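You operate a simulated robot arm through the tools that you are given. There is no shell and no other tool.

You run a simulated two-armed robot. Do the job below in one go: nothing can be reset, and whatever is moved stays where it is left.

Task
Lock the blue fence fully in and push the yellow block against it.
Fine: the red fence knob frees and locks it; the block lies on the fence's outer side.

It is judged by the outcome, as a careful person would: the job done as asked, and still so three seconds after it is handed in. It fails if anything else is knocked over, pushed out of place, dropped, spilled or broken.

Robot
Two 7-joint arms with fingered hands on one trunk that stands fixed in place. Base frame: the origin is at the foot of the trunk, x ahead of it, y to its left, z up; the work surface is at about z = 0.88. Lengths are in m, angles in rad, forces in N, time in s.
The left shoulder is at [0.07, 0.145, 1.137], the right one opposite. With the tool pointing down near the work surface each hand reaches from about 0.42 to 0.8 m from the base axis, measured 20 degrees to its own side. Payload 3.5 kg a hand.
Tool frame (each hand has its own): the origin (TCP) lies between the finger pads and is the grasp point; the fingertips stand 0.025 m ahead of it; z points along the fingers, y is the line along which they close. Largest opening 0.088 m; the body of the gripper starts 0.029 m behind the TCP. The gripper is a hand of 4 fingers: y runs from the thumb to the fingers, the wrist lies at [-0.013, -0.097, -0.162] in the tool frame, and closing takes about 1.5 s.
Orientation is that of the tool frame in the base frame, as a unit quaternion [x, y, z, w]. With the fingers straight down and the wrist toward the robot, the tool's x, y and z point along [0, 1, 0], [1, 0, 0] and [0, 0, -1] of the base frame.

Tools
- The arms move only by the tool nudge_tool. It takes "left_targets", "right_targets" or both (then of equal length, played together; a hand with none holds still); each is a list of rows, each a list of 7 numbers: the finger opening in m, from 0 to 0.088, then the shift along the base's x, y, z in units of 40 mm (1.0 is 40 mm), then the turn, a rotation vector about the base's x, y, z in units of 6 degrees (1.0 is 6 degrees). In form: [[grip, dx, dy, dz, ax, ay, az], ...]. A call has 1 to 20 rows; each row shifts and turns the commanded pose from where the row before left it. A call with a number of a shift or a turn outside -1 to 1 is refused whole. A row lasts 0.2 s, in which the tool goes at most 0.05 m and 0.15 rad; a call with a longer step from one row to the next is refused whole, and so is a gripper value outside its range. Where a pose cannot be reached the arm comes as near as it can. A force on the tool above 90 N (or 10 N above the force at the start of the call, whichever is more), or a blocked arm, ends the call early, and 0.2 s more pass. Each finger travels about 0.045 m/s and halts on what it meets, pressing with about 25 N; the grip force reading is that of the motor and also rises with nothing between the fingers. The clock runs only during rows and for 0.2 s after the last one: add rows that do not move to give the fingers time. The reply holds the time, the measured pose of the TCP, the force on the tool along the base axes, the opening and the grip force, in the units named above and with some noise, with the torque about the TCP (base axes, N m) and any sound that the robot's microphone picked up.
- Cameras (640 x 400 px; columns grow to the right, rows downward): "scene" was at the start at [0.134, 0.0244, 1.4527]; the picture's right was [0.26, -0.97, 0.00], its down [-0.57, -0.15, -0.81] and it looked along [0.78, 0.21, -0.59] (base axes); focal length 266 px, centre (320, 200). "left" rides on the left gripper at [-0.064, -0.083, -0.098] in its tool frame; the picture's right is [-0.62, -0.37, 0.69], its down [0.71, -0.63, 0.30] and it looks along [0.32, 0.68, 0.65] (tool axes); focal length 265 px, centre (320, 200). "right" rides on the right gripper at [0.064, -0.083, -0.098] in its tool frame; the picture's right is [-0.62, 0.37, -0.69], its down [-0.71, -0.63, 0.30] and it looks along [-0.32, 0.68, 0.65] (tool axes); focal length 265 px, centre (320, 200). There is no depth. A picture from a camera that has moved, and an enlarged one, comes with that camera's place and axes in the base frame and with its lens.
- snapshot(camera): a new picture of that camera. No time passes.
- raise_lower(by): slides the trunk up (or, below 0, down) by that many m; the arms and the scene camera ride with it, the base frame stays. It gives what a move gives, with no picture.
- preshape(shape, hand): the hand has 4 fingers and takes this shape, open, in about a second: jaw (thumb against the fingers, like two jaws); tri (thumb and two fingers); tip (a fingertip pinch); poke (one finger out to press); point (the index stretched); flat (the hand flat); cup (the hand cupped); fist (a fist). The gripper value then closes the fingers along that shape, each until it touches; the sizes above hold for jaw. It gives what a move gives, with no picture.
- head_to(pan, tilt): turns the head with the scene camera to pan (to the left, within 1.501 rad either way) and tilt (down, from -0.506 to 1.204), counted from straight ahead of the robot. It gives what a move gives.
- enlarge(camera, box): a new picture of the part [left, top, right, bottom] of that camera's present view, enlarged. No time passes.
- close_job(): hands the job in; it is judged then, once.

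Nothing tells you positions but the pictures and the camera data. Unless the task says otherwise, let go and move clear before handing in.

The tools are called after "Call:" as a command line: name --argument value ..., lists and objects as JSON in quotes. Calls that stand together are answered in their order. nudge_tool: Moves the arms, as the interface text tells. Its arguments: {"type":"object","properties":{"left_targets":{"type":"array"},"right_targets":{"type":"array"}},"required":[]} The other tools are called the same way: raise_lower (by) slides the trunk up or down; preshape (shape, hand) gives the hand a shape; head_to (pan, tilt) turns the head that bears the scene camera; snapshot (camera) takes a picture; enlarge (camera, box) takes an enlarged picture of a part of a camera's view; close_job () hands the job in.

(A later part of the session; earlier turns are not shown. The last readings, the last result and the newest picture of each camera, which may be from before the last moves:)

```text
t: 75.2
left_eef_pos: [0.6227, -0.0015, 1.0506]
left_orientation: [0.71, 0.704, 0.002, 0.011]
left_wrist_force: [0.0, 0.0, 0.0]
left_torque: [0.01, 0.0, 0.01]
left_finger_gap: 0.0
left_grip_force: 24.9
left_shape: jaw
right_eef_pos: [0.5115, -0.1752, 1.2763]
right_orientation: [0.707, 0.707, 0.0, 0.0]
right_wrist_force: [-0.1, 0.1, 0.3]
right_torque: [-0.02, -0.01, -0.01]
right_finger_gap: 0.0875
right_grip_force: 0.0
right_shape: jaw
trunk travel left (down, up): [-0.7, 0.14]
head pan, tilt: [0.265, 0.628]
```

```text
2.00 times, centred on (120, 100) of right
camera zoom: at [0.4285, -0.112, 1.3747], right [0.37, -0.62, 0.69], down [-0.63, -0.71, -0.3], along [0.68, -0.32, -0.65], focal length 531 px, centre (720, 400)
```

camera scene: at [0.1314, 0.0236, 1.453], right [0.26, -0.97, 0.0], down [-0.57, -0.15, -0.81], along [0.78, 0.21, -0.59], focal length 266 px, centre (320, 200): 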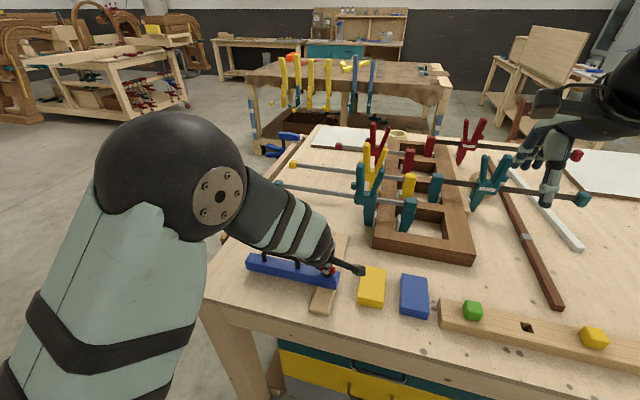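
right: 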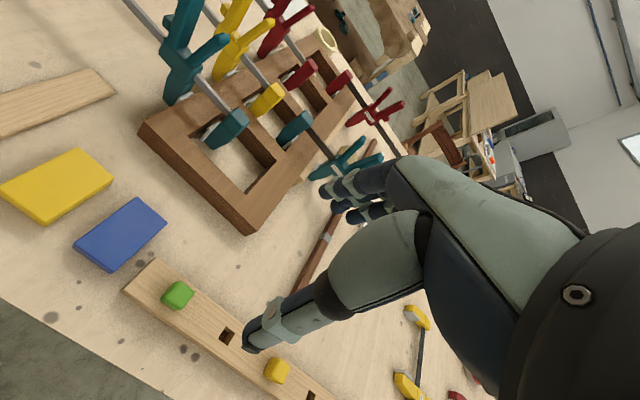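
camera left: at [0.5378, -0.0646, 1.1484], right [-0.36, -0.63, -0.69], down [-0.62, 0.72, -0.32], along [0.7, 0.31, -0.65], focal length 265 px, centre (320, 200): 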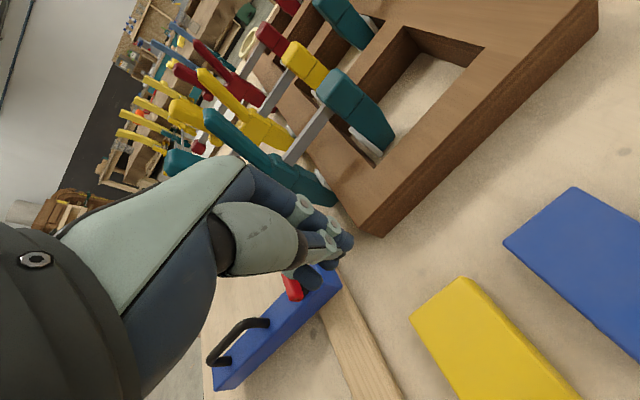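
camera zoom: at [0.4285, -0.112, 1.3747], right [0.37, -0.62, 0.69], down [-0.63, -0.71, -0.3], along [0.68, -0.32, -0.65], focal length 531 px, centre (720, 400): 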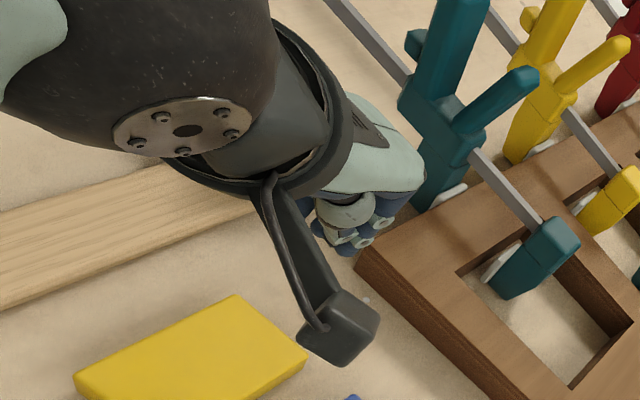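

The lever now looks close to straight along x again. I'll move the left arm well clear and verify with the scene camera.

Call:
nudge_tool --left_targets '[[0.0, -0.4, 0.3, 0.8, 0, 0, 0], [0.0, -0.4, 0.7, 0.6, 0, 0, 0], [0.02, -0.4, 0.85, 0.35, 0, 0, 0], [0.04, -0.4, 0.85, 0.35, 0, 0, 0], [0.06, -0.4, 0.85, 0.35, 0, 0, 0], [0.088, -0.4, 0.85, 0.35, 0, 0, 0], [0.088, -0.4, 0.85, 0.2, 0, 0, 0], [0.088, -0.4, 0.85, 0, 0, 0, 0], [0.088, 0, 0.85, 0, 0, 0, 0], [0.088, 0, 0, 0, 0, 0, 0]]'

Call:
enlarge --camera "scene" --box '[240, 180, 400, 280]'

Call:
snapshot --camera "scene"

Call:
snapshot --camera "left"

```text
t: 77.4
left_eef_pos: [0.4937, 0.2741, 1.1734]
left_orientation: [0.711, 0.703, 0.001, 0.01]
left_wrist_force: [0.6, 0.3, 0.1]
left_torque: [0.01, -0.02, 0.01]
left_finger_gap: 0.0873
left_grip_force: 0.1
left_shape: jaw
right_eef_pos: [0.5103, -0.1772, 1.2766]
right_orientation: [0.707, 0.707, -0.001, 0.001]
right_wrist_force: [0.1, 0.2, 0.0]
right_torque: [-0.02, -0.01, -0.03]
right_finger_gap: 0.0876
right_grip_force: 0.1
right_shape: jaw
trunk travel left (down, up): [-0.7, 0.14]
head pan, tilt: [0.265, 0.628]
```

```text
4.00 times, centred on (320, 230) of scene
camera zoom: at [0.1341, 0.0238, 1.4527], right [0.26, -0.97, 0.0], down [-0.57, -0.15, -0.81], along [0.78, 0.21, -0.59], focal length 1062 px, centre (320, 80)
```

zoom: 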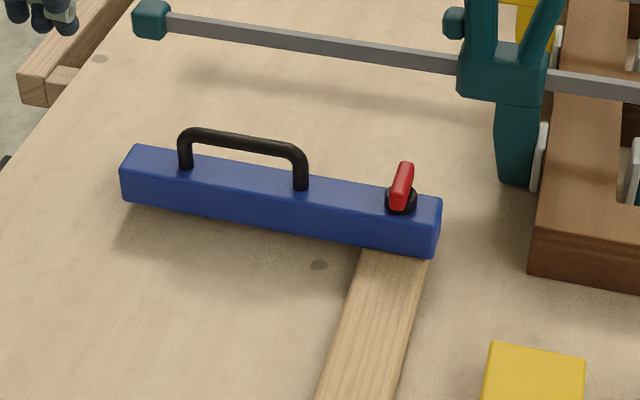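

```text
taken
camera scene: at [0.1341, 0.0238, 1.4527], right [0.26, -0.97, 0.0], down [-0.57, -0.15, -0.81], along [0.78, 0.21, -0.59], focal length 266 px, centre (320, 200)
```

scene: 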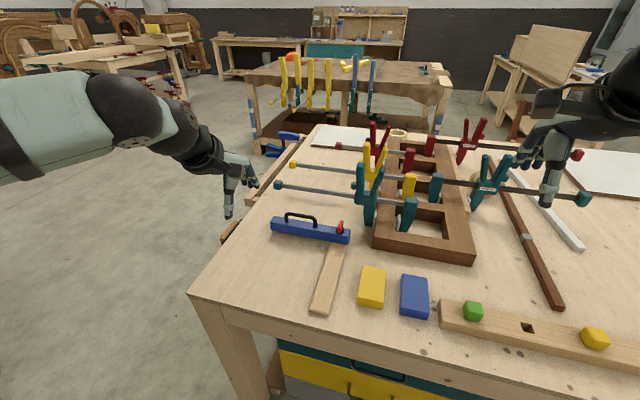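

```text
taken
camera left: at [0.4094, 0.2119, 1.2691], right [-0.36, -0.62, -0.69], down [-0.62, 0.72, -0.32], along [0.7, 0.31, -0.65], focal length 265 px, centre (320, 200)
```

left: 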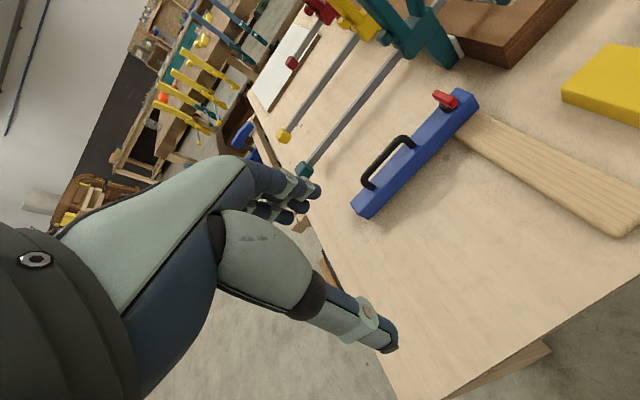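

The lever is back at its original angle (about 4° by the same measurement) and the fence sits at the far stop, with the lever centre at x ≈ 0.697. I'll confirm the lock by hooking the handle and pulling gently toward −x.

Call:
nudge_tool --left_targets '[[0.088, 1.0, -0.2, -0.5, 0, 0, 0], [0.088, 1.0, -0.2, -0.5, 0, 0, 0], [0.088, 1.0, -0.2, -0.6, 0, 0, 0], [0.088, 1.0, -0.2, -0.6, 0, 0, 0], [0.088, 1.0, -0.2, -0.6, 0, 0, 0], [0.088, 0.05, 0, 0, 0, 0, 0]]'

Call:
snapshot --camera "left"

Call:
snapshot --camera "scene"

```text
t: 78.8
left_eef_pos: [0.6963, 0.2337, 1.0601]
left_orientation: [0.711, 0.703, 0.001, 0.01]
left_wrist_force: [-0.7, 0.1, -0.3]
left_torque: [0.0, 0.01, 0.01]
left_finger_gap: 0.0877
left_grip_force: 0.0
left_shape: jaw
right_eef_pos: [0.5103, -0.1753, 1.2768]
right_orientation: [0.707, 0.707, 0.0, 0.001]
right_wrist_force: [0.5, 0.1, 0.4]
right_torque: [-0.05, -0.03, 0.0]
right_finger_gap: 0.0875
right_grip_force: 0.0
right_shape: jaw
trunk travel left (down, up): [-0.7, 0.14]
head pan, tilt: [0.265, 0.628]
```

```text
taken
camera left: at [0.6109, 0.1718, 1.1556], right [-0.36, -0.63, -0.69], down [-0.62, 0.72, -0.32], along [0.7, 0.31, -0.65], focal length 265 px, centre (320, 200)
```

left: 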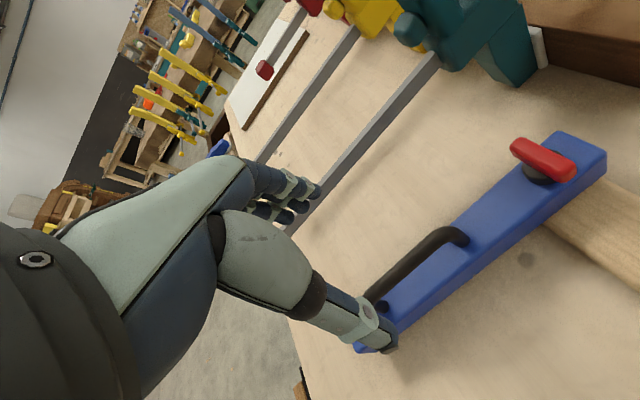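

```text
taken
camera scene: at [0.1324, 0.0248, 1.4529], right [0.26, -0.97, 0.0], down [-0.57, -0.15, -0.81], along [0.78, 0.21, -0.59], focal length 266 px, centre (320, 200)
```

scene: 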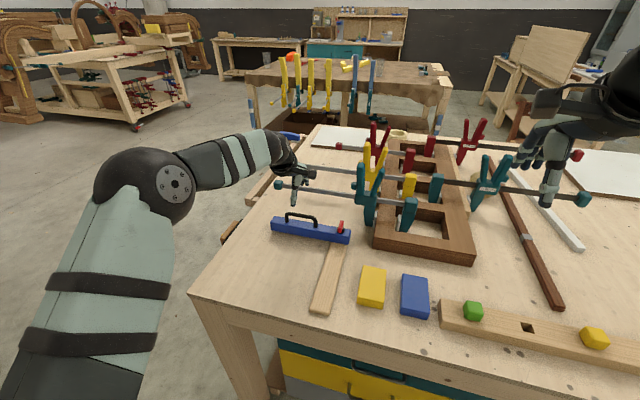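

The handle sits relative to the hand just as it did at the start, 0.20 m further in. I'll descend, close around the bar and pull gently.

Call:
nudge_tool --left_targets '[[0.088, 0, 0, -0.8, 0, 0, 0], [0.088, 0, 0, -0.8, 0, 0, 0], [0.08, 0, 0, -0.75, 0, 0, 0], [0.06, 0, 0, 0, 0, 0, 0], [0.04, 0, 0, 0, 0, 0, 0], [0.03, 0, 0, 0, 0, 0, 0], [0.02, 0, 0, 0, 0, 0, 0], [0.01, 0, 0, 0, 0, 0, 0], [0.005, 0, 0, 0, 0, 0, 0]]'

Call:
nudge_tool --left_targets '[[0.005, -0.15, 0, 0, 0, 0, 0], [0.005, -0.15, 0, 0, 0, 0, 0], [0.005, -0.1, 0, 0, 0, 0, 0], [0.005, 0, 0, 0, 0, 0, 0]]'

Call:
enlarge --camera "scene" --box '[240, 180, 400, 280]'

Call:
snapshot --camera "left"

```text
t: 80.8
left_eef_pos: [0.6978, 0.2351, 0.9654]
left_orientation: [0.711, 0.703, 0.002, 0.009]
left_wrist_force: [-0.6, 0.0, 1.2]
left_torque: [0.02, -0.04, 0.0]
left_finger_gap: 0.0054
left_grip_force: 0.1
left_shape: jaw
right_eef_pos: [0.5118, -0.176, 1.2765]
right_orientation: [0.707, 0.707, 0.001, 0.0]
right_wrist_force: [-0.8, 0.0, -0.5]
right_torque: [0.04, -0.01, -0.05]
right_finger_gap: 0.0874
right_grip_force: 0.1
right_shape: jaw
trunk travel left (down, up): [-0.7, 0.14]
head pan, tilt: [0.265, 0.628]
```

```text
t: 81.8
left_eef_pos: [0.6836, 0.2347, 0.9647]
left_orientation: [0.711, 0.703, 0.002, 0.01]
left_wrist_force: [13.9, 0.1, 2.9]
left_torque: [-0.05, -0.16, -0.07]
left_finger_gap: 0.0062
left_grip_force: 0.1
left_shape: jaw
right_eef_pos: [0.5136, -0.1772, 1.2758]
right_orientation: [0.707, 0.707, -0.001, 0.0]
right_wrist_force: [0.4, 0.7, 0.3]
right_torque: [-0.01, -0.02, 0.0]
right_finger_gap: 0.0877
right_grip_force: 0.1
right_shape: jaw
trunk travel left (down, up): [-0.7, 0.14]
head pan, tilt: [0.265, 0.628]
```

```text
4.00 times, centred on (320, 230) of scene
camera zoom: at [0.1372, 0.0239, 1.4525], right [0.26, -0.97, 0.0], down [-0.57, -0.15, -0.81], along [0.78, 0.21, -0.59], focal length 1062 px, centre (320, 80)
```

zoom: 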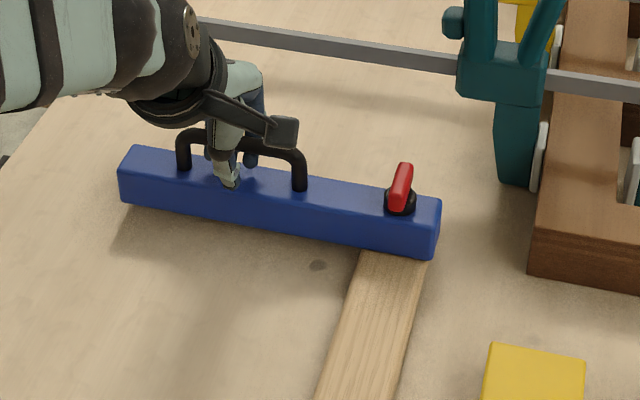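

```text
taken
camera left: at [0.5986, 0.1721, 1.0612], right [-0.36, -0.62, -0.69], down [-0.62, 0.72, -0.32], along [0.7, 0.31, -0.65], focal length 265 px, centre (320, 200)
```

left: 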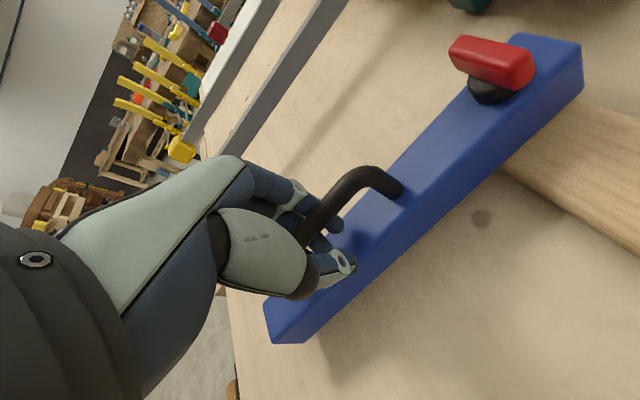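

The fence doesn't move against a 14 N pull, so it's locked fully in. Now I'll let go of the handle, rise and move back to work on the yellow block.

Call:
nudge_tool --left_targets '[[0.005, 0.2, 0, 0, 0, 0, 0], [0.02, 0.15, 0, 0, 0, 0, 0], [0.05, 0, 0, 0, 0, 0, 0], [0.088, 0, 0, 0, 0, 0, 0], [0.088, 0, 0, 0, 0, 0, 0], [0.088, 0, 0, 0, 0, 0, 0], [0.088, 0, 0, 0, 0, 0, 0], [0.088, 0, 0, 0, 0, 0, 0], [0.088, 0, 0, 0, 0, 0, 0], [0.088, 0, 0, 0.8, 0, 0, 0], [0.088, 0, 0, 0.9, 0, 0, 0], [0.088, 0, 0, 0.9, 0, 0, 0], [0.088, -0.8, 0, 0.6, 0, 0, 0], [0.088, -1.0, 0.2, 0.3, 0, 0, 0], [0.088, -1.0, 0.3, 0.2, 0, 0, 0], [0.088, -1.0, 0.3, 0, 0, 0, 0]]'

Call:
enlarge --camera "scene" --box '[260, 180, 460, 330]'

Call:
snapshot --camera "right"

Call:
snapshot --camera "left"

```text
t: 85.2
left_eef_pos: [0.5388, 0.2673, 1.116]
left_orientation: [0.711, 0.703, 0.002, 0.011]
left_wrist_force: [-0.4, 0.8, -0.7]
left_torque: [-0.01, -0.02, 0.02]
left_finger_gap: 0.0877
left_grip_force: 0.1
left_shape: jaw
right_eef_pos: [0.5096, -0.1761, 1.2778]
right_orientation: [0.708, 0.706, 0.002, 0.001]
right_wrist_force: [-0.9, -0.3, 0.2]
right_torque: [0.02, -0.01, 0.03]
right_finger_gap: 0.0878
right_grip_force: 0.0
right_shape: jaw
trunk travel left (down, up): [-0.7, 0.14]
head pan, tilt: [0.265, 0.628]
```

```text
2.67 times, centred on (360, 255) of scene
camera zoom: at [0.1311, 0.0248, 1.453], right [0.26, -0.97, 0.0], down [-0.57, -0.15, -0.81], along [0.78, 0.21, -0.59], focal length 708 px, centre (213, 53)
```

zoom: 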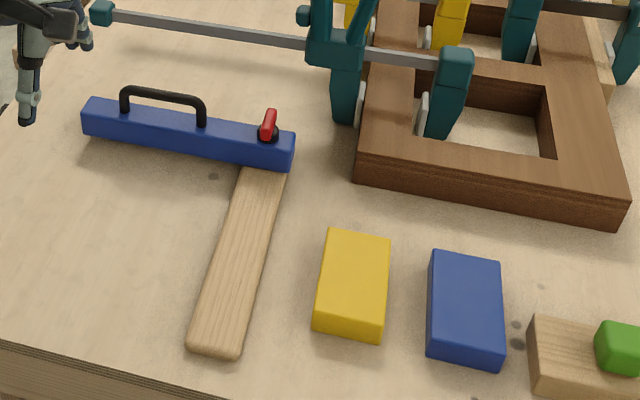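

```text
taken
camera right: at [0.4254, -0.1121, 1.3758], right [0.37, -0.62, 0.69], down [-0.63, -0.71, -0.31], along [0.69, -0.33, -0.65], focal length 265 px, centre (320, 200)
```

right: 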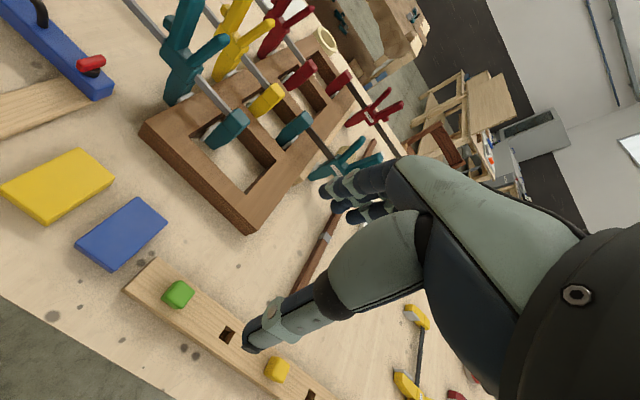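

```text
taken
camera left: at [0.4541, 0.2048, 1.2123], right [-0.36, -0.63, -0.69], down [-0.62, 0.72, -0.33], along [0.7, 0.31, -0.65], focal length 265 px, centre (320, 200)
```

left: 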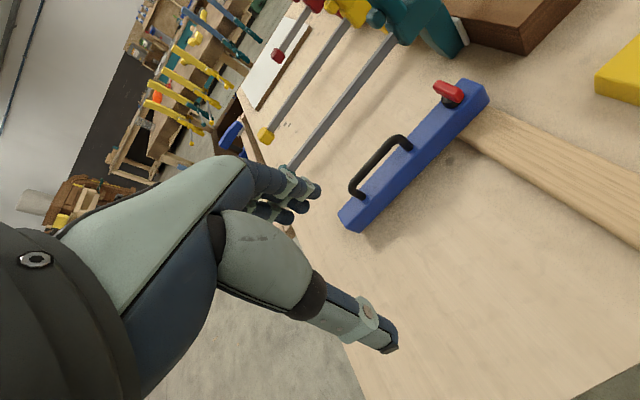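

The arm is clear, the fence is in and locked, and the red lever is straight. The block lies on the near (outer) side of the fence but across the slat, so a straight push can't reach the fence's long face. I'll measure the block and slat more closely.

Call:
enlarge --camera "scene" --box '[300, 250, 440, 340]'

Call:
enlarge --camera "right" --box '[0, 40, 200, 280]'

```text
4.44 times, centred on (370, 295) of scene
camera zoom: at [0.1311, 0.0248, 1.453], right [0.26, -0.97, 0.0], down [-0.57, -0.15, -0.81], along [0.78, 0.21, -0.59], focal length 1180 px, centre (98, -222)
```

zoom: 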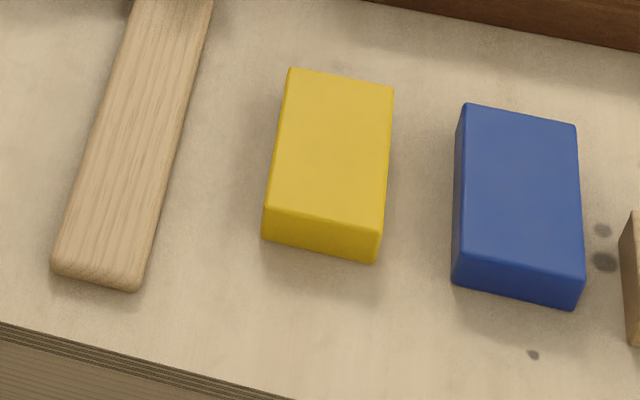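

```text
1.67 times, centred on (100, 160) of right
camera zoom: at [0.4254, -0.1121, 1.3758], right [0.37, -0.62, 0.69], down [-0.63, -0.71, -0.31], along [0.69, -0.33, -0.65], focal length 442 px, centre (687, 267)
```

zoom: 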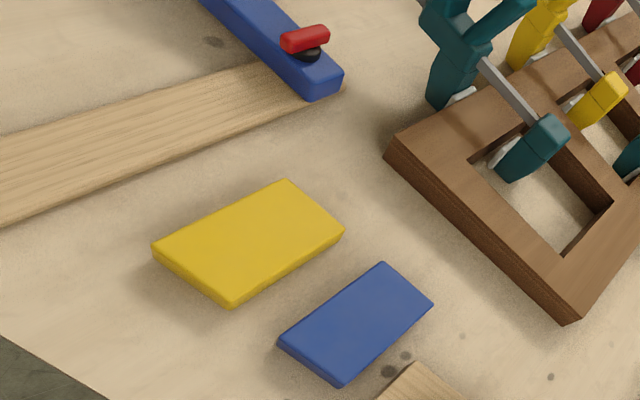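

The block is about 0.095 × 0.06 m and some 3 cm high, with a 4 cm gap to the blue block. I'll lift it over the slat with the left hand and set it in front of the fence. First I'll bring the left hand over the block, turned to close across its width, and shift the right hand aside.

Call:
nudge_tool --left_targets '[[0.088, 0.015, -0.435, -0.15, 0, 0, -0.975], [0.088, 0.015, -0.435, -0.15, 0, 0, -0.975], [0.088, 0.015, -0.435, -0.15, 0, 0, -0.975], [0.088, 0.015, -0.435, -0.15, 0, 0, -0.975], [0.088, 0.015, -0.435, -0.15, 0, 0, -0.975], [0.088, 0.015, -0.435, -0.15, 0, 0, -0.975], [0.088, 0.015, -0.435, -0.15, 0, 0, -0.975], [0.088, 0.015, -0.435, -0.15, 0, 0, -0.975], [0.085, 0.015, -0.435, -0.15, 0, 0, -0.975], [0.082, 0.015, -0.435, -0.15, 0, 0, -0.975], [0.08, 0.015, -0.435, -0.15, 0, 0, -0.975], [0.078, 0.015, -0.435, -0.15, 0, 0, -0.975], [0.076, 0.015, -0.435, -0.15, 0, 0, -0.975], [0.076, 0.015, -0.435, -0.15, 0, 0, -0.975], [0.076, 0.015, -0.435, -0.15, 0, 0, -0.975], [0.076, 0, 0, 0, 0, 0, 0]]' --right_targets '[[0.088, 0, -0.25, 0, 0, 0, 0], [0.088, 0, -0.25, 0, 0, 0, 0], [0.088, 0, -0.25, 0, 0, 0, 0], [0.088, 0, -0.25, 0, 0, 0, 0], [0.088, 0, -0.25, 0, 0, 0, 0], [0.088, 0, -0.25, 0, 0, 0, 0], [0.088, 0, -0.25, 0, 0, 0, 0], [0.088, 0, -0.25, 0, 0, 0, 0], [0.088, 0, -0.25, 0, 0, 0, 0], [0.088, 0, -0.25, 0, 0, 0, 0], [0.088, 0, 0, 0, 0, 0, 0], [0.088, 0, 0, 0, 0, 0, 0], [0.088, 0, 0, 0, 0, 0, 0], [0.088, 0, 0, 0, 0, 0, 0], [0.088, 0, 0, 0, 0, 0, 0], [0.088, 0, 0, 0, 0, 0, 0]]'

Call:
snapshot --camera "left"

Call:
enlarge --camera "scene" --box '[260, 180, 460, 330]'

Call:
snapshot --camera "right"

```text
t: 88.6
left_eef_pos: [0.5512, 0.0064, 1.0227]
left_orientation: [1.0, 0.015, -0.006, 0.009]
left_wrist_force: [-0.3, 0.0, 0.2]
left_torque: [0.02, 0.0, 0.02]
left_finger_gap: 0.0764
left_grip_force: 0.1
left_shape: jaw
right_eef_pos: [0.511, -0.2753, 1.2778]
right_orientation: [0.707, 0.707, 0.0, 0.0]
right_wrist_force: [0.3, -1.0, 0.7]
right_torque: [0.02, 0.0, 0.0]
right_finger_gap: 0.0875
right_grip_force: 0.1
right_shape: jaw
trunk travel left (down, up): [-0.7, 0.14]
head pan, tilt: [0.265, 0.628]
```

```text
taken
camera left: at [0.4861, 0.0893, 1.1196], right [-0.64, 0.34, -0.69], down [0.69, 0.64, -0.32], along [0.34, -0.69, -0.65], focal length 265 px, centre (320, 200)
```

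left: 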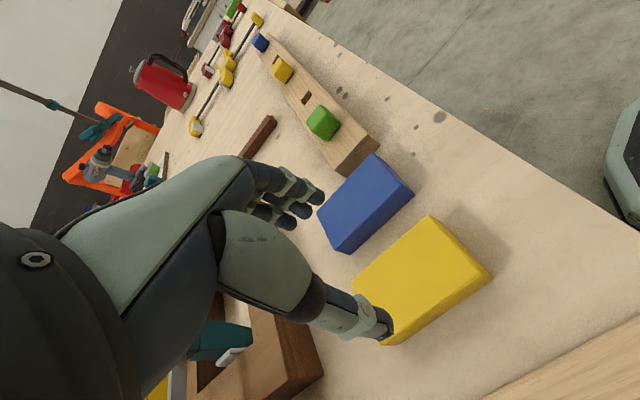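

```text
2.67 times, centred on (360, 255) of scene
camera zoom: at [0.1335, 0.0246, 1.4528], right [0.26, -0.97, 0.0], down [-0.57, -0.15, -0.81], along [0.78, 0.21, -0.59], focal length 708 px, centre (213, 53)
```

zoom: 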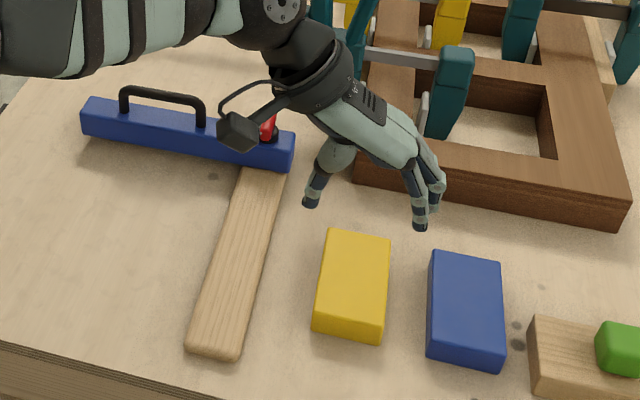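

```text
taken
camera right: at [0.4282, -0.2124, 1.3753], right [0.37, -0.62, 0.69], down [-0.63, -0.71, -0.3], along [0.68, -0.32, -0.65], focal length 265 px, centre (320, 200)
```

right: 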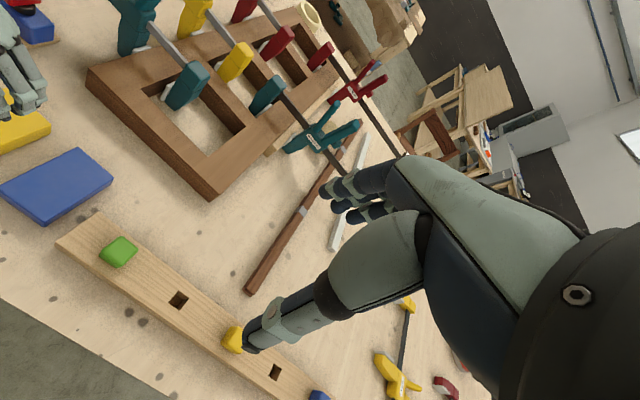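

The hand is over the block with fingers either side. I'll descend partway and check clearance to the blue block.

Call:
nudge_tool --left_targets '[[0.076, 0, 0, -0.8, 0, 0, 0], [0.076, 0, 0, -0.8, 0, 0, 0], [0.076, 0, 0, -0.4, 0, 0, 0], [0.076, 0, 0, 0, 0, 0, 0]]'

Call:
enlarge --camera "scene" --box '[300, 230, 440, 330]'

Call:
snapshot --camera "left"

Call:
enlarge --camera "right" --box '[0, 0, 160, 240]'

```text
t: 89.6
left_eef_pos: [0.5518, 0.0061, 0.9412]
left_orientation: [1.0, 0.015, -0.006, 0.007]
left_wrist_force: [0.6, 0.3, -0.1]
left_torque: [-0.02, -0.02, -0.01]
left_finger_gap: 0.0763
left_grip_force: 0.1
left_shape: jaw
right_eef_pos: [0.5116, -0.2769, 1.2756]
right_orientation: [0.706, 0.708, 0.0, 0.0]
right_wrist_force: [0.4, -0.4, -0.9]
right_torque: [0.05, -0.01, -0.03]
right_finger_gap: 0.0876
right_grip_force: 0.1
right_shape: jaw
trunk travel left (down, up): [-0.7, 0.14]
head pan, tilt: [0.265, 0.628]
```

```text
4.00 times, centred on (370, 280) of scene
camera zoom: at [0.134, 0.0242, 1.4527], right [0.26, -0.97, 0.0], down [-0.57, -0.15, -0.81], along [0.78, 0.21, -0.59], focal length 1062 px, centre (120, -120)
```

zoom: 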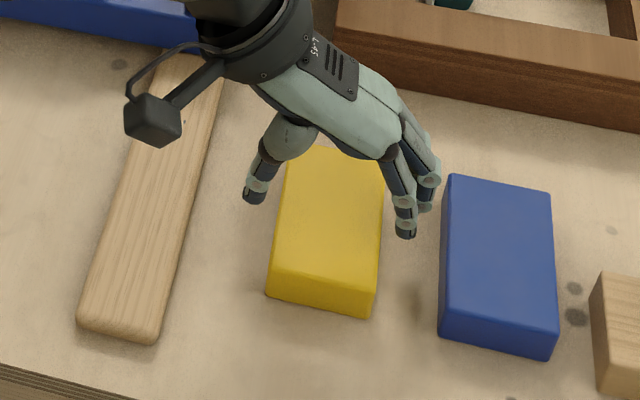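

```text
taken
camera left: at [0.4859, 0.089, 1.0391], right [-0.64, 0.34, -0.69], down [0.69, 0.65, -0.32], along [0.34, -0.68, -0.65], focal length 265 px, centre (320, 200)
```

left: 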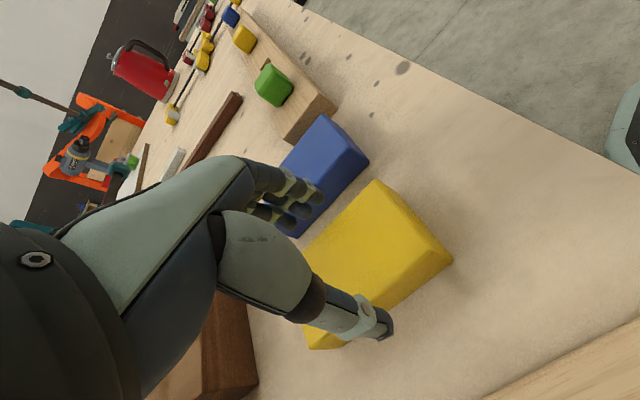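

```text
1.67 times, centred on (80, 120) of right
camera zoom: at [0.4287, -0.2128, 1.375], right [0.37, -0.62, 0.69], down [-0.63, -0.71, -0.3], along [0.68, -0.32, -0.65], focal length 442 px, centre (720, 333)
```

zoom: 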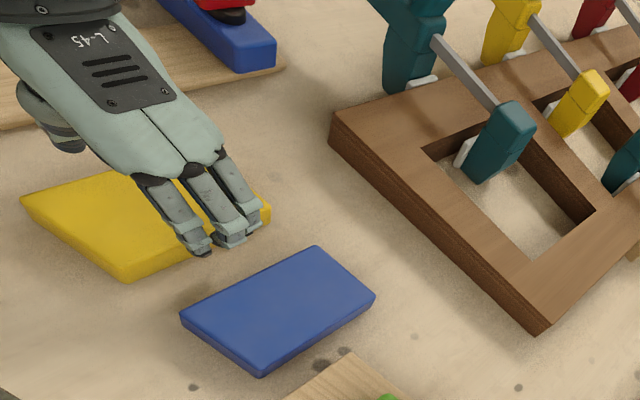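

The fingers clear both blocks. I'll lower the rest of the way, watching for contact.

Call:
nudge_tool --left_targets '[[0.076, 0, -0.03, -0.4, 0, 0, 0], [0.076, 0, 0, -0.3, 0, 0, 0], [0.076, 0, 0, 0, 0, 0, 0]]'

Call:
enlarge --camera "scene" --box '[300, 230, 440, 330]'

Call:
enlarge --camera "right" --box '[0, 0, 160, 240]'

```text
t: 90.4
left_eef_pos: [0.55, 0.0059, 0.9142]
left_orientation: [1.0, 0.014, -0.006, 0.007]
left_wrist_force: [-0.7, 0.3, 0.9]
left_torque: [-0.02, -0.03, -0.02]
left_finger_gap: 0.0762
left_grip_force: 0.1
left_shape: jaw
right_eef_pos: [0.5105, -0.2758, 1.2764]
right_orientation: [0.707, 0.708, 0.001, 0.001]
right_wrist_force: [0.0, -0.6, 0.8]
right_torque: [-0.03, -0.04, 0.01]
right_finger_gap: 0.0876
right_grip_force: 0.1
right_shape: jaw
trunk travel left (down, up): [-0.7, 0.14]
head pan, tilt: [0.265, 0.628]
```

```text
4.00 times, centred on (370, 280) of scene
camera zoom: at [0.1337, 0.0243, 1.4528], right [0.26, -0.97, 0.0], down [-0.57, -0.15, -0.81], along [0.78, 0.21, -0.59], focal length 1062 px, centre (120, -120)
```

zoom: 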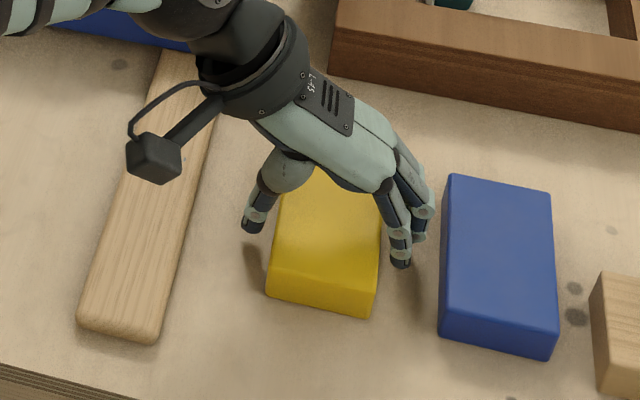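

```text
1.67 times, centred on (80, 120) of right
camera zoom: at [0.4284, -0.2127, 1.3751], right [0.37, -0.62, 0.69], down [-0.63, -0.71, -0.3], along [0.68, -0.32, -0.65], focal length 442 px, centre (720, 333)
```

zoom: 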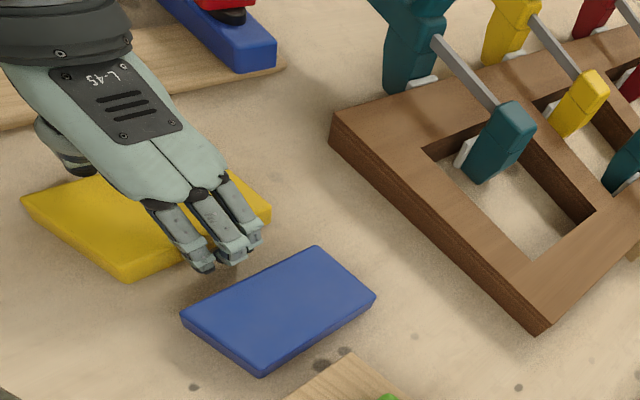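

The fingertips are about 1 cm above the table by their shadows. I'll go down 4 mm more and close on the block.

Call:
nudge_tool --left_targets '[[0.076, 0, 0, -0.1, 0, 0, 0], [0.068, 0, 0, 0, 0, 0, 0], [0.06, 0, 0, 0, 0, 0, 0], [0.055, 0, 0, 0, 0, 0, 0], [0.05, 0, 0, 0, 0, 0, 0], [0.05, 0, 0, 0, 0, 0, 0], [0.05, 0, 0, 0, 0, 0, 0]]'

Call:
enlarge --camera "scene" --box '[300, 230, 440, 330]'

Call:
enlarge --camera "right" --box '[0, 0, 160, 240]'

```text
t: 92.0
left_eef_pos: [0.5517, 0.005, 0.9098]
left_orientation: [1.0, 0.015, -0.006, 0.008]
left_wrist_force: [0.1, -0.2, -0.4]
left_torque: [0.0, -0.01, -0.02]
left_finger_gap: 0.0561
left_grip_force: 24.9
left_shape: jaw
right_eef_pos: [0.5118, -0.2752, 1.2768]
right_orientation: [0.707, 0.707, 0.0, 0.001]
right_wrist_force: [-0.2, 0.5, -0.3]
right_torque: [0.02, 0.02, 0.0]
right_finger_gap: 0.0876
right_grip_force: 0.1
right_shape: jaw
trunk travel left (down, up): [-0.7, 0.14]
head pan, tilt: [0.265, 0.628]
```

```text
4.00 times, centred on (370, 280) of scene
camera zoom: at [0.1343, 0.0243, 1.4527], right [0.26, -0.97, 0.0], down [-0.57, -0.15, -0.81], along [0.78, 0.21, -0.59], focal length 1062 px, centre (120, -120)
```

zoom: 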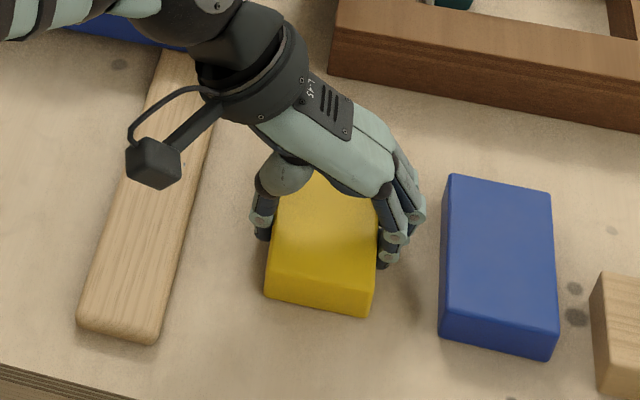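

```text
1.67 times, centred on (80, 120) of right
camera zoom: at [0.4289, -0.2127, 1.3749], right [0.37, -0.62, 0.69], down [-0.63, -0.71, -0.3], along [0.68, -0.32, -0.65], focal length 442 px, centre (720, 333)
```

zoom: 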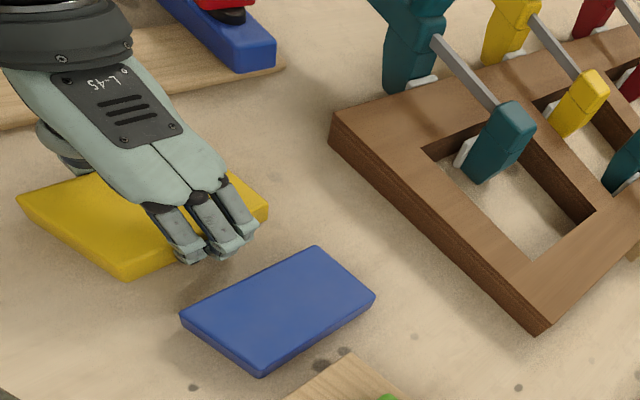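

The block is held (56 mm, 25 N). I'll lift it a couple of centimetres and check it.

Call:
nudge_tool --left_targets '[[0.045, 0, 0, 0.2, 0, 0, 0], [0.045, 0, 0, 0.4, 0, 0, 0], [0.045, 0, 0, 0.4, 0, 0, 0], [0.045, 0, 0, 0.3, 0, 0, 0], [0.045, 0, 0, 0, 0, 0, 0]]'

Call:
enlarge --camera "scene" --box '[300, 210, 440, 310]'

Call:
snapshot --camera "left"

```text
t: 93.2
left_eef_pos: [0.5525, 0.0058, 0.9619]
left_orientation: [1.0, 0.015, -0.006, 0.007]
left_wrist_force: [0.3, -0.6, -2.5]
left_torque: [-0.03, 0.0, 0.02]
left_finger_gap: 0.0561
left_grip_force: 25.1
left_shape: jaw
right_eef_pos: [0.5122, -0.276, 1.2775]
right_orientation: [0.707, 0.708, 0.0, 0.0]
right_wrist_force: [0.3, 0.4, -0.5]
right_torque: [0.05, -0.01, -0.02]
right_finger_gap: 0.0876
right_grip_force: 0.1
right_shape: jaw
trunk travel left (down, up): [-0.7, 0.14]
head pan, tilt: [0.265, 0.628]
```

```text
4.00 times, centred on (370, 260) of scene
camera zoom: at [0.1345, 0.0243, 1.4527], right [0.26, -0.97, 0.0], down [-0.57, -0.15, -0.81], along [0.78, 0.21, -0.59], focal length 1062 px, centre (120, -40)
```

zoom: 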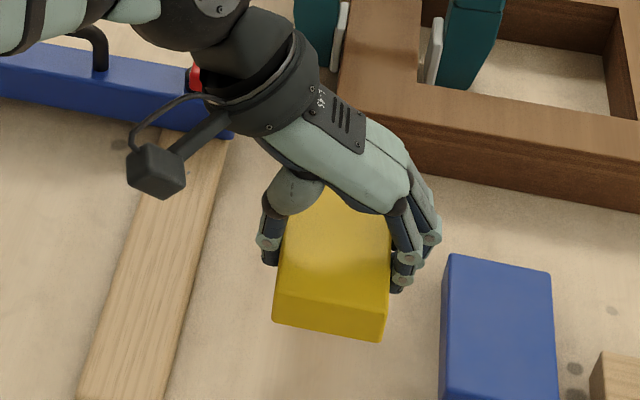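

```text
taken
camera left: at [0.4867, 0.088, 1.0595], right [-0.64, 0.34, -0.69], down [0.69, 0.65, -0.32], along [0.34, -0.68, -0.65], focal length 265 px, centre (320, 200)
```

left: 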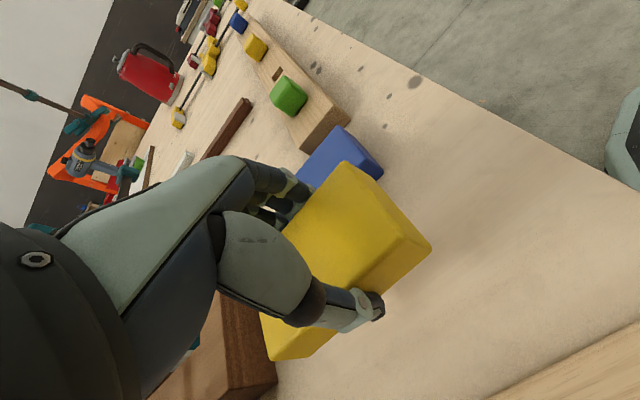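

The block is lifted level and weighs about 2 N. I'll carry it over the slat to about y 0.215, just in front of the fence.

Call:
nudge_tool --left_targets '[[0.045, 0, 0.3, 0.1, 0, 0, 0], [0.045, 0.1, 0.7, 0, 0, 0, 0], [0.045, 0.2, 0.85, 0, 0, 0, -0.1], [0.045, 0.2, 0.85, 0, 0, 0, -0.1], [0.045, 0.2, 0.85, 0, 0, 0, -0.08], [0.045, 0.2, 0.85, 0, 0, 0, 0], [0.045, 0.2, 0.55, 0, 0, 0, 0], [0.045, 0.1, 0.28, 0, 0, 0, 0], [0.045, 0, 0, 0, 0, 0, 0]]'

Call:
snapshot --camera "left"

Call:
enlarge --camera "scene" --box '[220, 180, 420, 305]'

```text
t: 95.2
left_eef_pos: [0.6013, 0.2151, 0.9668]
left_orientation: [1.0, -0.001, -0.006, 0.008]
left_wrist_force: [0.3, 0.2, -2.2]
left_torque: [0.05, 0.03, -0.06]
left_finger_gap: 0.0562
left_grip_force: 24.9
left_shape: jaw
right_eef_pos: [0.511, -0.2756, 1.2768]
right_orientation: [0.707, 0.707, 0.001, 0.0]
right_wrist_force: [-0.5, 0.4, 1.0]
right_torque: [-0.02, -0.01, -0.01]
right_finger_gap: 0.0874
right_grip_force: 0.0
right_shape: jaw
trunk travel left (down, up): [-0.7, 0.14]
head pan, tilt: [0.265, 0.628]
```

```text
taken
camera left: at [0.5382, 0.2997, 1.0645], right [-0.63, 0.36, -0.69], down [0.71, 0.63, -0.32], along [0.32, -0.69, -0.65], focal length 265 px, centre (320, 200)
```

left: 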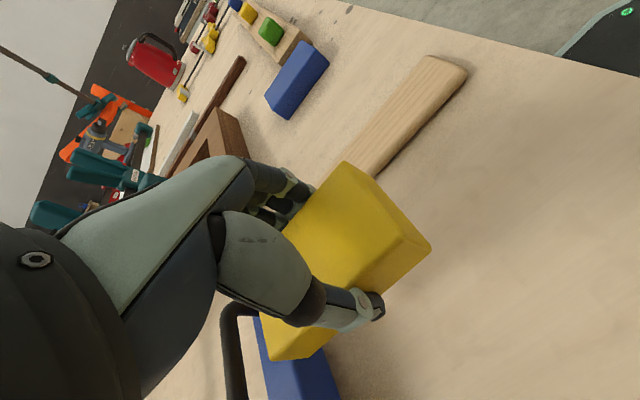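

```text
3.20 times, centred on (320, 242) of scene
camera zoom: at [0.1342, 0.0243, 1.4527], right [0.26, -0.97, 0.0], down [-0.57, -0.15, -0.81], along [0.78, 0.21, -0.59], focal length 850 px, centre (320, 64)
```

zoom: 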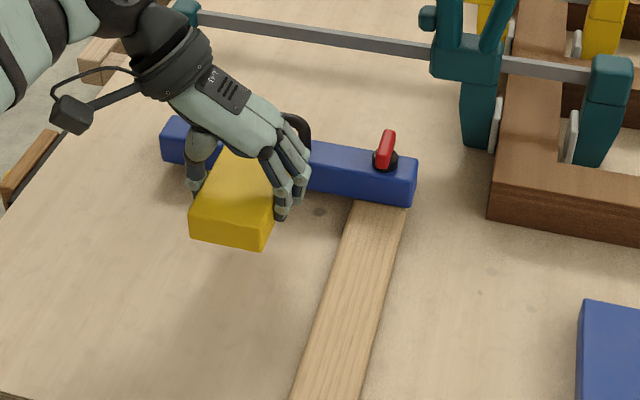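

The block is over open table between the slat and the fence's left end, about 3 cm short of the face. I'll lower it to the table.

Call:
nudge_tool --left_targets '[[0.045, 0, 0, -0.4, 0, 0, 0], [0.045, 0, 0, -0.4, 0, 0, 0], [0.045, 0, 0, -0.3, 0, 0, 0], [0.045, 0, 0, -0.2, 0, 0, 0], [0.045, 0, 0, -0.08, 0, 0, 0], [0.045, 0, 0, 0, 0, 0, 0]]'

Call:
enlarge --camera "scene" --box '[220, 180, 420, 305]'

Call:
snapshot --camera "left"

```text
t: 96.6
left_eef_pos: [0.6001, 0.2155, 0.9121]
left_orientation: [1.0, 0.0, -0.007, 0.008]
left_wrist_force: [-0.4, -0.7, -1.8]
left_torque: [0.01, 0.01, 0.05]
left_finger_gap: 0.0561
left_grip_force: 24.8
left_shape: jaw
right_eef_pos: [0.512, -0.2765, 1.2767]
right_orientation: [0.707, 0.707, 0.001, 0.0]
right_wrist_force: [-1.3, -0.5, 0.2]
right_torque: [-0.02, 0.01, -0.03]
right_finger_gap: 0.0873
right_grip_force: 0.0
right_shape: jaw
trunk travel left (down, up): [-0.7, 0.14]
head pan, tilt: [0.265, 0.628]
```

```text
3.20 times, centred on (320, 242) of scene
camera zoom: at [0.1343, 0.0244, 1.4527], right [0.26, -0.97, 0.0], down [-0.57, -0.15, -0.81], along [0.78, 0.21, -0.59], focal length 850 px, centre (320, 64)
```

zoom: 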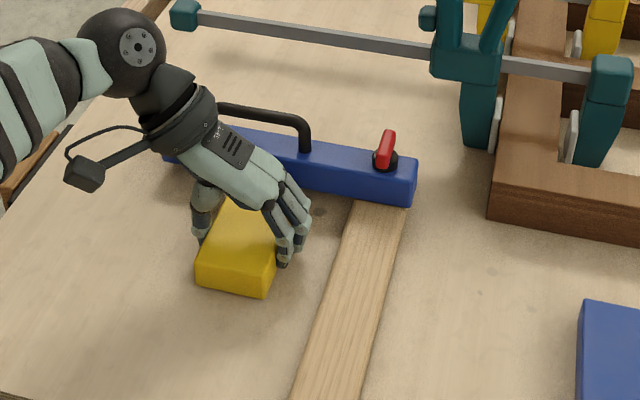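

```text
taken
camera left: at [0.5372, 0.2993, 1.0091], right [-0.63, 0.36, -0.69], down [0.71, 0.63, -0.32], along [0.32, -0.69, -0.65], focal length 265 px, centre (320, 200)
```

left: 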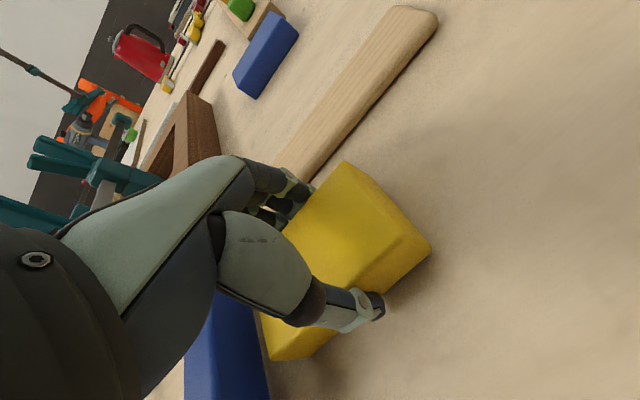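

Still carrying about 2 N; the table is a couple of mm below. I'll lower until the weight is taken.

Call:
nudge_tool --left_targets '[[0.045, 0, 0, -0.06, 0, 0, 0], [0.045, 0, 0, -0.04, 0, 0, 0], [0.045, 0, 0, 0, 0, 0, 0]]'

```text
t: 97.4
left_eef_pos: [0.5984, 0.2145, 0.9096]
left_orientation: [1.0, 0.001, -0.004, 0.008]
left_wrist_force: [0.4, 0.1, 5.5]
left_torque: [0.05, 0.0, -0.01]
left_finger_gap: 0.0559
left_grip_force: 24.8
left_shape: jaw
right_eef_pos: [0.5104, -0.2768, 1.2769]
right_orientation: [0.707, 0.707, 0.0, 0.001]
right_wrist_force: [-0.8, 0.6, -0.1]
right_torque: [0.02, 0.04, -0.01]
right_finger_gap: 0.0876
right_grip_force: 0.1
right_shape: jaw
trunk travel left (down, up): [-0.7, 0.14]
head pan, tilt: [0.265, 0.628]
```

The block now rests on the table (+5.5 N). I'll open and lift the hand straight up.

Call:
nudge_tool --left_targets '[[0.06, 0, 0, 0.03, 0, 0, 0], [0.065, 0, 0, 0, 0, 0, 0], [0.072, 0, 0, 0, 0, 0, 0], [0.076, 0, 0, 0, 0, 0, 0], [0.08, 0, 0, 0, 0, 0, 0], [0.08, 0, 0, 0.4, 0, 0, 0], [0.08, 0, 0, 0.8, 0, 0, 0], [0.08, 0, 0, 0.8, 0, 0, 0], [0.08, 0, 0, 0.8, 0, 0, 0], [0.08, 0, 0, 0, 0, 0, 0]]'

Call:
snapshot --camera "left"

Call:
enlarge --camera "scene" --box '[220, 180, 420, 305]'

```text
t: 99.6
left_eef_pos: [0.6019, 0.2135, 1.02]
left_orientation: [1.0, 0.0, -0.007, 0.008]
left_wrist_force: [-0.4, -0.4, 0.4]
left_torque: [-0.01, -0.03, 0.0]
left_finger_gap: 0.0799
left_grip_force: 0.0
left_shape: jaw
right_eef_pos: [0.5115, -0.2773, 1.276]
right_orientation: [0.707, 0.707, 0.0, 0.0]
right_wrist_force: [-0.3, 0.1, -0.3]
right_torque: [-0.01, 0.0, 0.01]
right_finger_gap: 0.0876
right_grip_force: 0.1
right_shape: jaw
trunk travel left (down, up): [-0.7, 0.14]
head pan, tilt: [0.265, 0.628]
```

```text
taken
camera left: at [0.5378, 0.2992, 1.1172], right [-0.63, 0.36, -0.69], down [0.71, 0.63, -0.32], along [0.32, -0.69, -0.65], focal length 265 px, centre (320, 200)
```

left: 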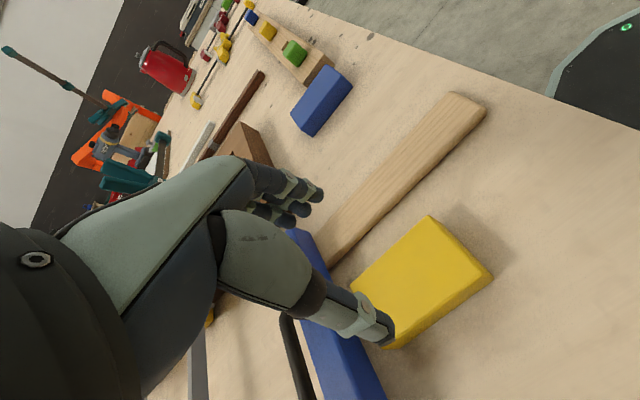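

```text
3.20 times, centred on (320, 242) of scene
camera zoom: at [0.1343, 0.0245, 1.4527], right [0.26, -0.97, 0.0], down [-0.57, -0.15, -0.81], along [0.78, 0.21, -0.59], focal length 850 px, centre (320, 64)
```

zoom: 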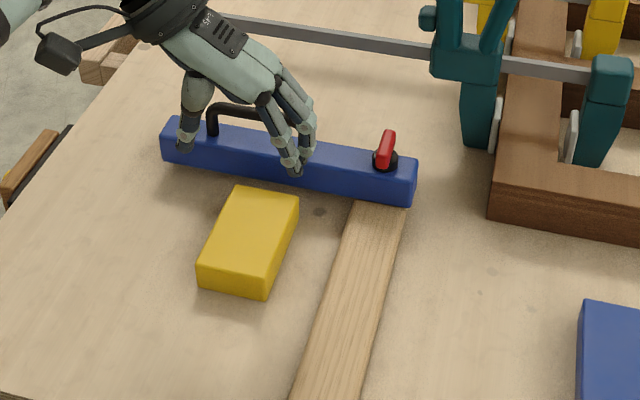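

The block sits about 2.5 cm short of the fence and nearly square to it. I'll turn the hand forward again behind the block with fingers closed, ready to push +x.

Call:
nudge_tool --left_targets '[[0.08, -0.3, 0, 0.1, 0, 0, 1.0], [0.08, -0.3, 0, 0.1, 0, 0, 1.0], [0.07, -0.3, 0, 0, 0, 0, 1.0], [0.06, -0.3, 0, 0, 0, 0, 1.0], [0.05, -0.3, 0, 0, 0, 0, 1.0], [0.04, -0.2, 0, 0, 0, 0, 1.0], [0.03, -0.2, 0, 0, 0, 0, 1.0], [0.02, -0.2, 0, 0, 0, 0, 1.0], [0.01, -0.2, 0, 0, 0, 0, 1.0], [0.0, -0.2, 0, 0, 0, 0, 1.0], [0.0, -0.1, 0, 0, 0, 0, 1.0], [0.0, -0.1, 0, 0, 0, 0, 1.0], [0.0, 0, 0, 0, 0, 0, 1.0], [0.0, 0, 0, 0, 0, 0, 1.0], [0.0, 0, 0, 0, 0, 0, 1.0], [0.0, 0, 0, 0, 0, 0, 0]]'

Call:
snapshot --camera "left"

Call:
enlarge --camera "scene" --box '[220, 180, 420, 305]'

```text
t: 103.0
left_eef_pos: [0.4901, 0.2144, 1.0292]
left_orientation: [0.707, 0.707, 0.002, 0.01]
left_wrist_force: [-0.4, 0.4, -0.5]
left_torque: [-0.01, 0.0, 0.05]
left_finger_gap: 0.0
left_grip_force: 25.1
left_shape: jaw
right_eef_pos: [0.513, -0.2753, 1.2783]
right_orientation: [0.707, 0.707, 0.0, 0.0]
right_wrist_force: [0.0, 0.0, -0.7]
right_torque: [-0.02, -0.04, 0.0]
right_finger_gap: 0.0878
right_grip_force: 0.0
right_shape: jaw
trunk travel left (down, up): [-0.7, 0.14]
head pan, tilt: [0.265, 0.628]
```

```text
taken
camera left: at [0.4068, 0.1509, 1.1255], right [-0.36, -0.63, -0.69], down [-0.63, 0.71, -0.32], along [0.69, 0.32, -0.65], focal length 265 px, centre (320, 200)
```

left: 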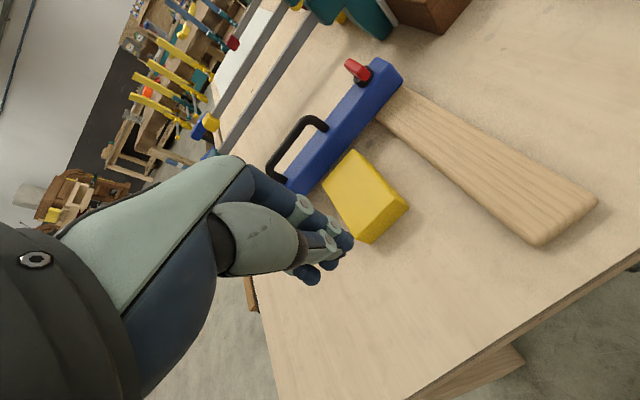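

```text
3.20 times, centred on (320, 242) of scene
camera zoom: at [0.1341, 0.0247, 1.4527], right [0.26, -0.97, 0.0], down [-0.57, -0.15, -0.81], along [0.78, 0.21, -0.59], focal length 850 px, centre (320, 64)
```

zoom: 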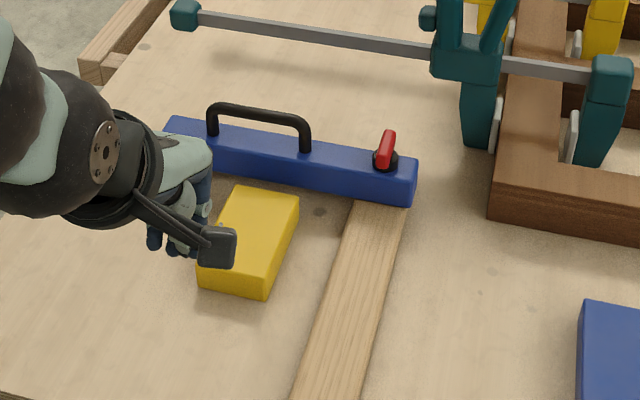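

The hand is behind the block. I'll lower it to just above the table.

Call:
nudge_tool --left_targets '[[0.0, 0, 0, -0.8, 0, 0, 0], [0.0, 0, 0, -0.8, 0, 0, 0], [0.0, 0, 0, -0.8, 0, 0, 0], [0.0, 0, 0, -0.4, 0, 0, 0], [0.0, 0, 0, 0, 0, 0, 0]]'

Call:
snapshot --camera "left"

Call:
enlarge --camera "scene" --box '[220, 180, 420, 305]'

```text
t: 104.2
left_eef_pos: [0.4893, 0.2151, 0.9165]
left_orientation: [0.707, 0.707, 0.001, 0.009]
left_wrist_force: [-0.2, -0.2, -0.8]
left_torque: [-0.01, 0.0, 0.03]
left_finger_gap: 0.0001
left_grip_force: 25.0
left_shape: jaw
right_eef_pos: [0.5117, -0.2759, 1.2779]
right_orientation: [0.707, 0.708, 0.0, 0.0]
right_wrist_force: [0.5, -0.8, 0.2]
right_torque: [-0.03, -0.02, -0.02]
right_finger_gap: 0.0876
right_grip_force: 0.1
right_shape: jaw
trunk travel left (down, up): [-0.7, 0.14]
head pan, tilt: [0.265, 0.628]
```

```text
taken
camera left: at [0.4054, 0.1509, 1.014], right [-0.36, -0.63, -0.69], down [-0.62, 0.71, -0.32], along [0.69, 0.32, -0.65], focal length 265 px, centre (320, 200)
```

left: 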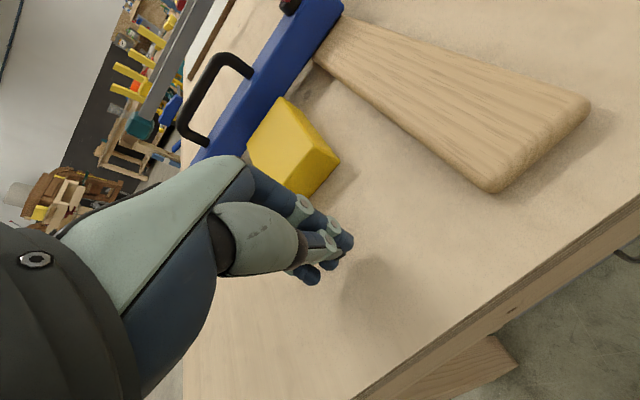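

```text
3.20 times, centred on (320, 242) of scene
camera zoom: at [0.1336, 0.0242, 1.4528], right [0.26, -0.97, 0.0], down [-0.57, -0.15, -0.81], along [0.78, 0.21, -0.59], focal length 850 px, centre (320, 64)
```

zoom: 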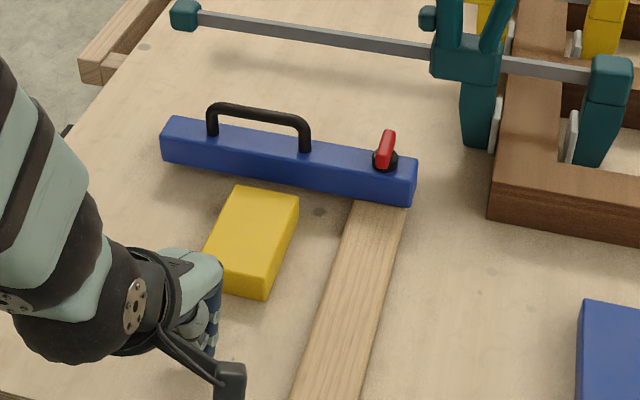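

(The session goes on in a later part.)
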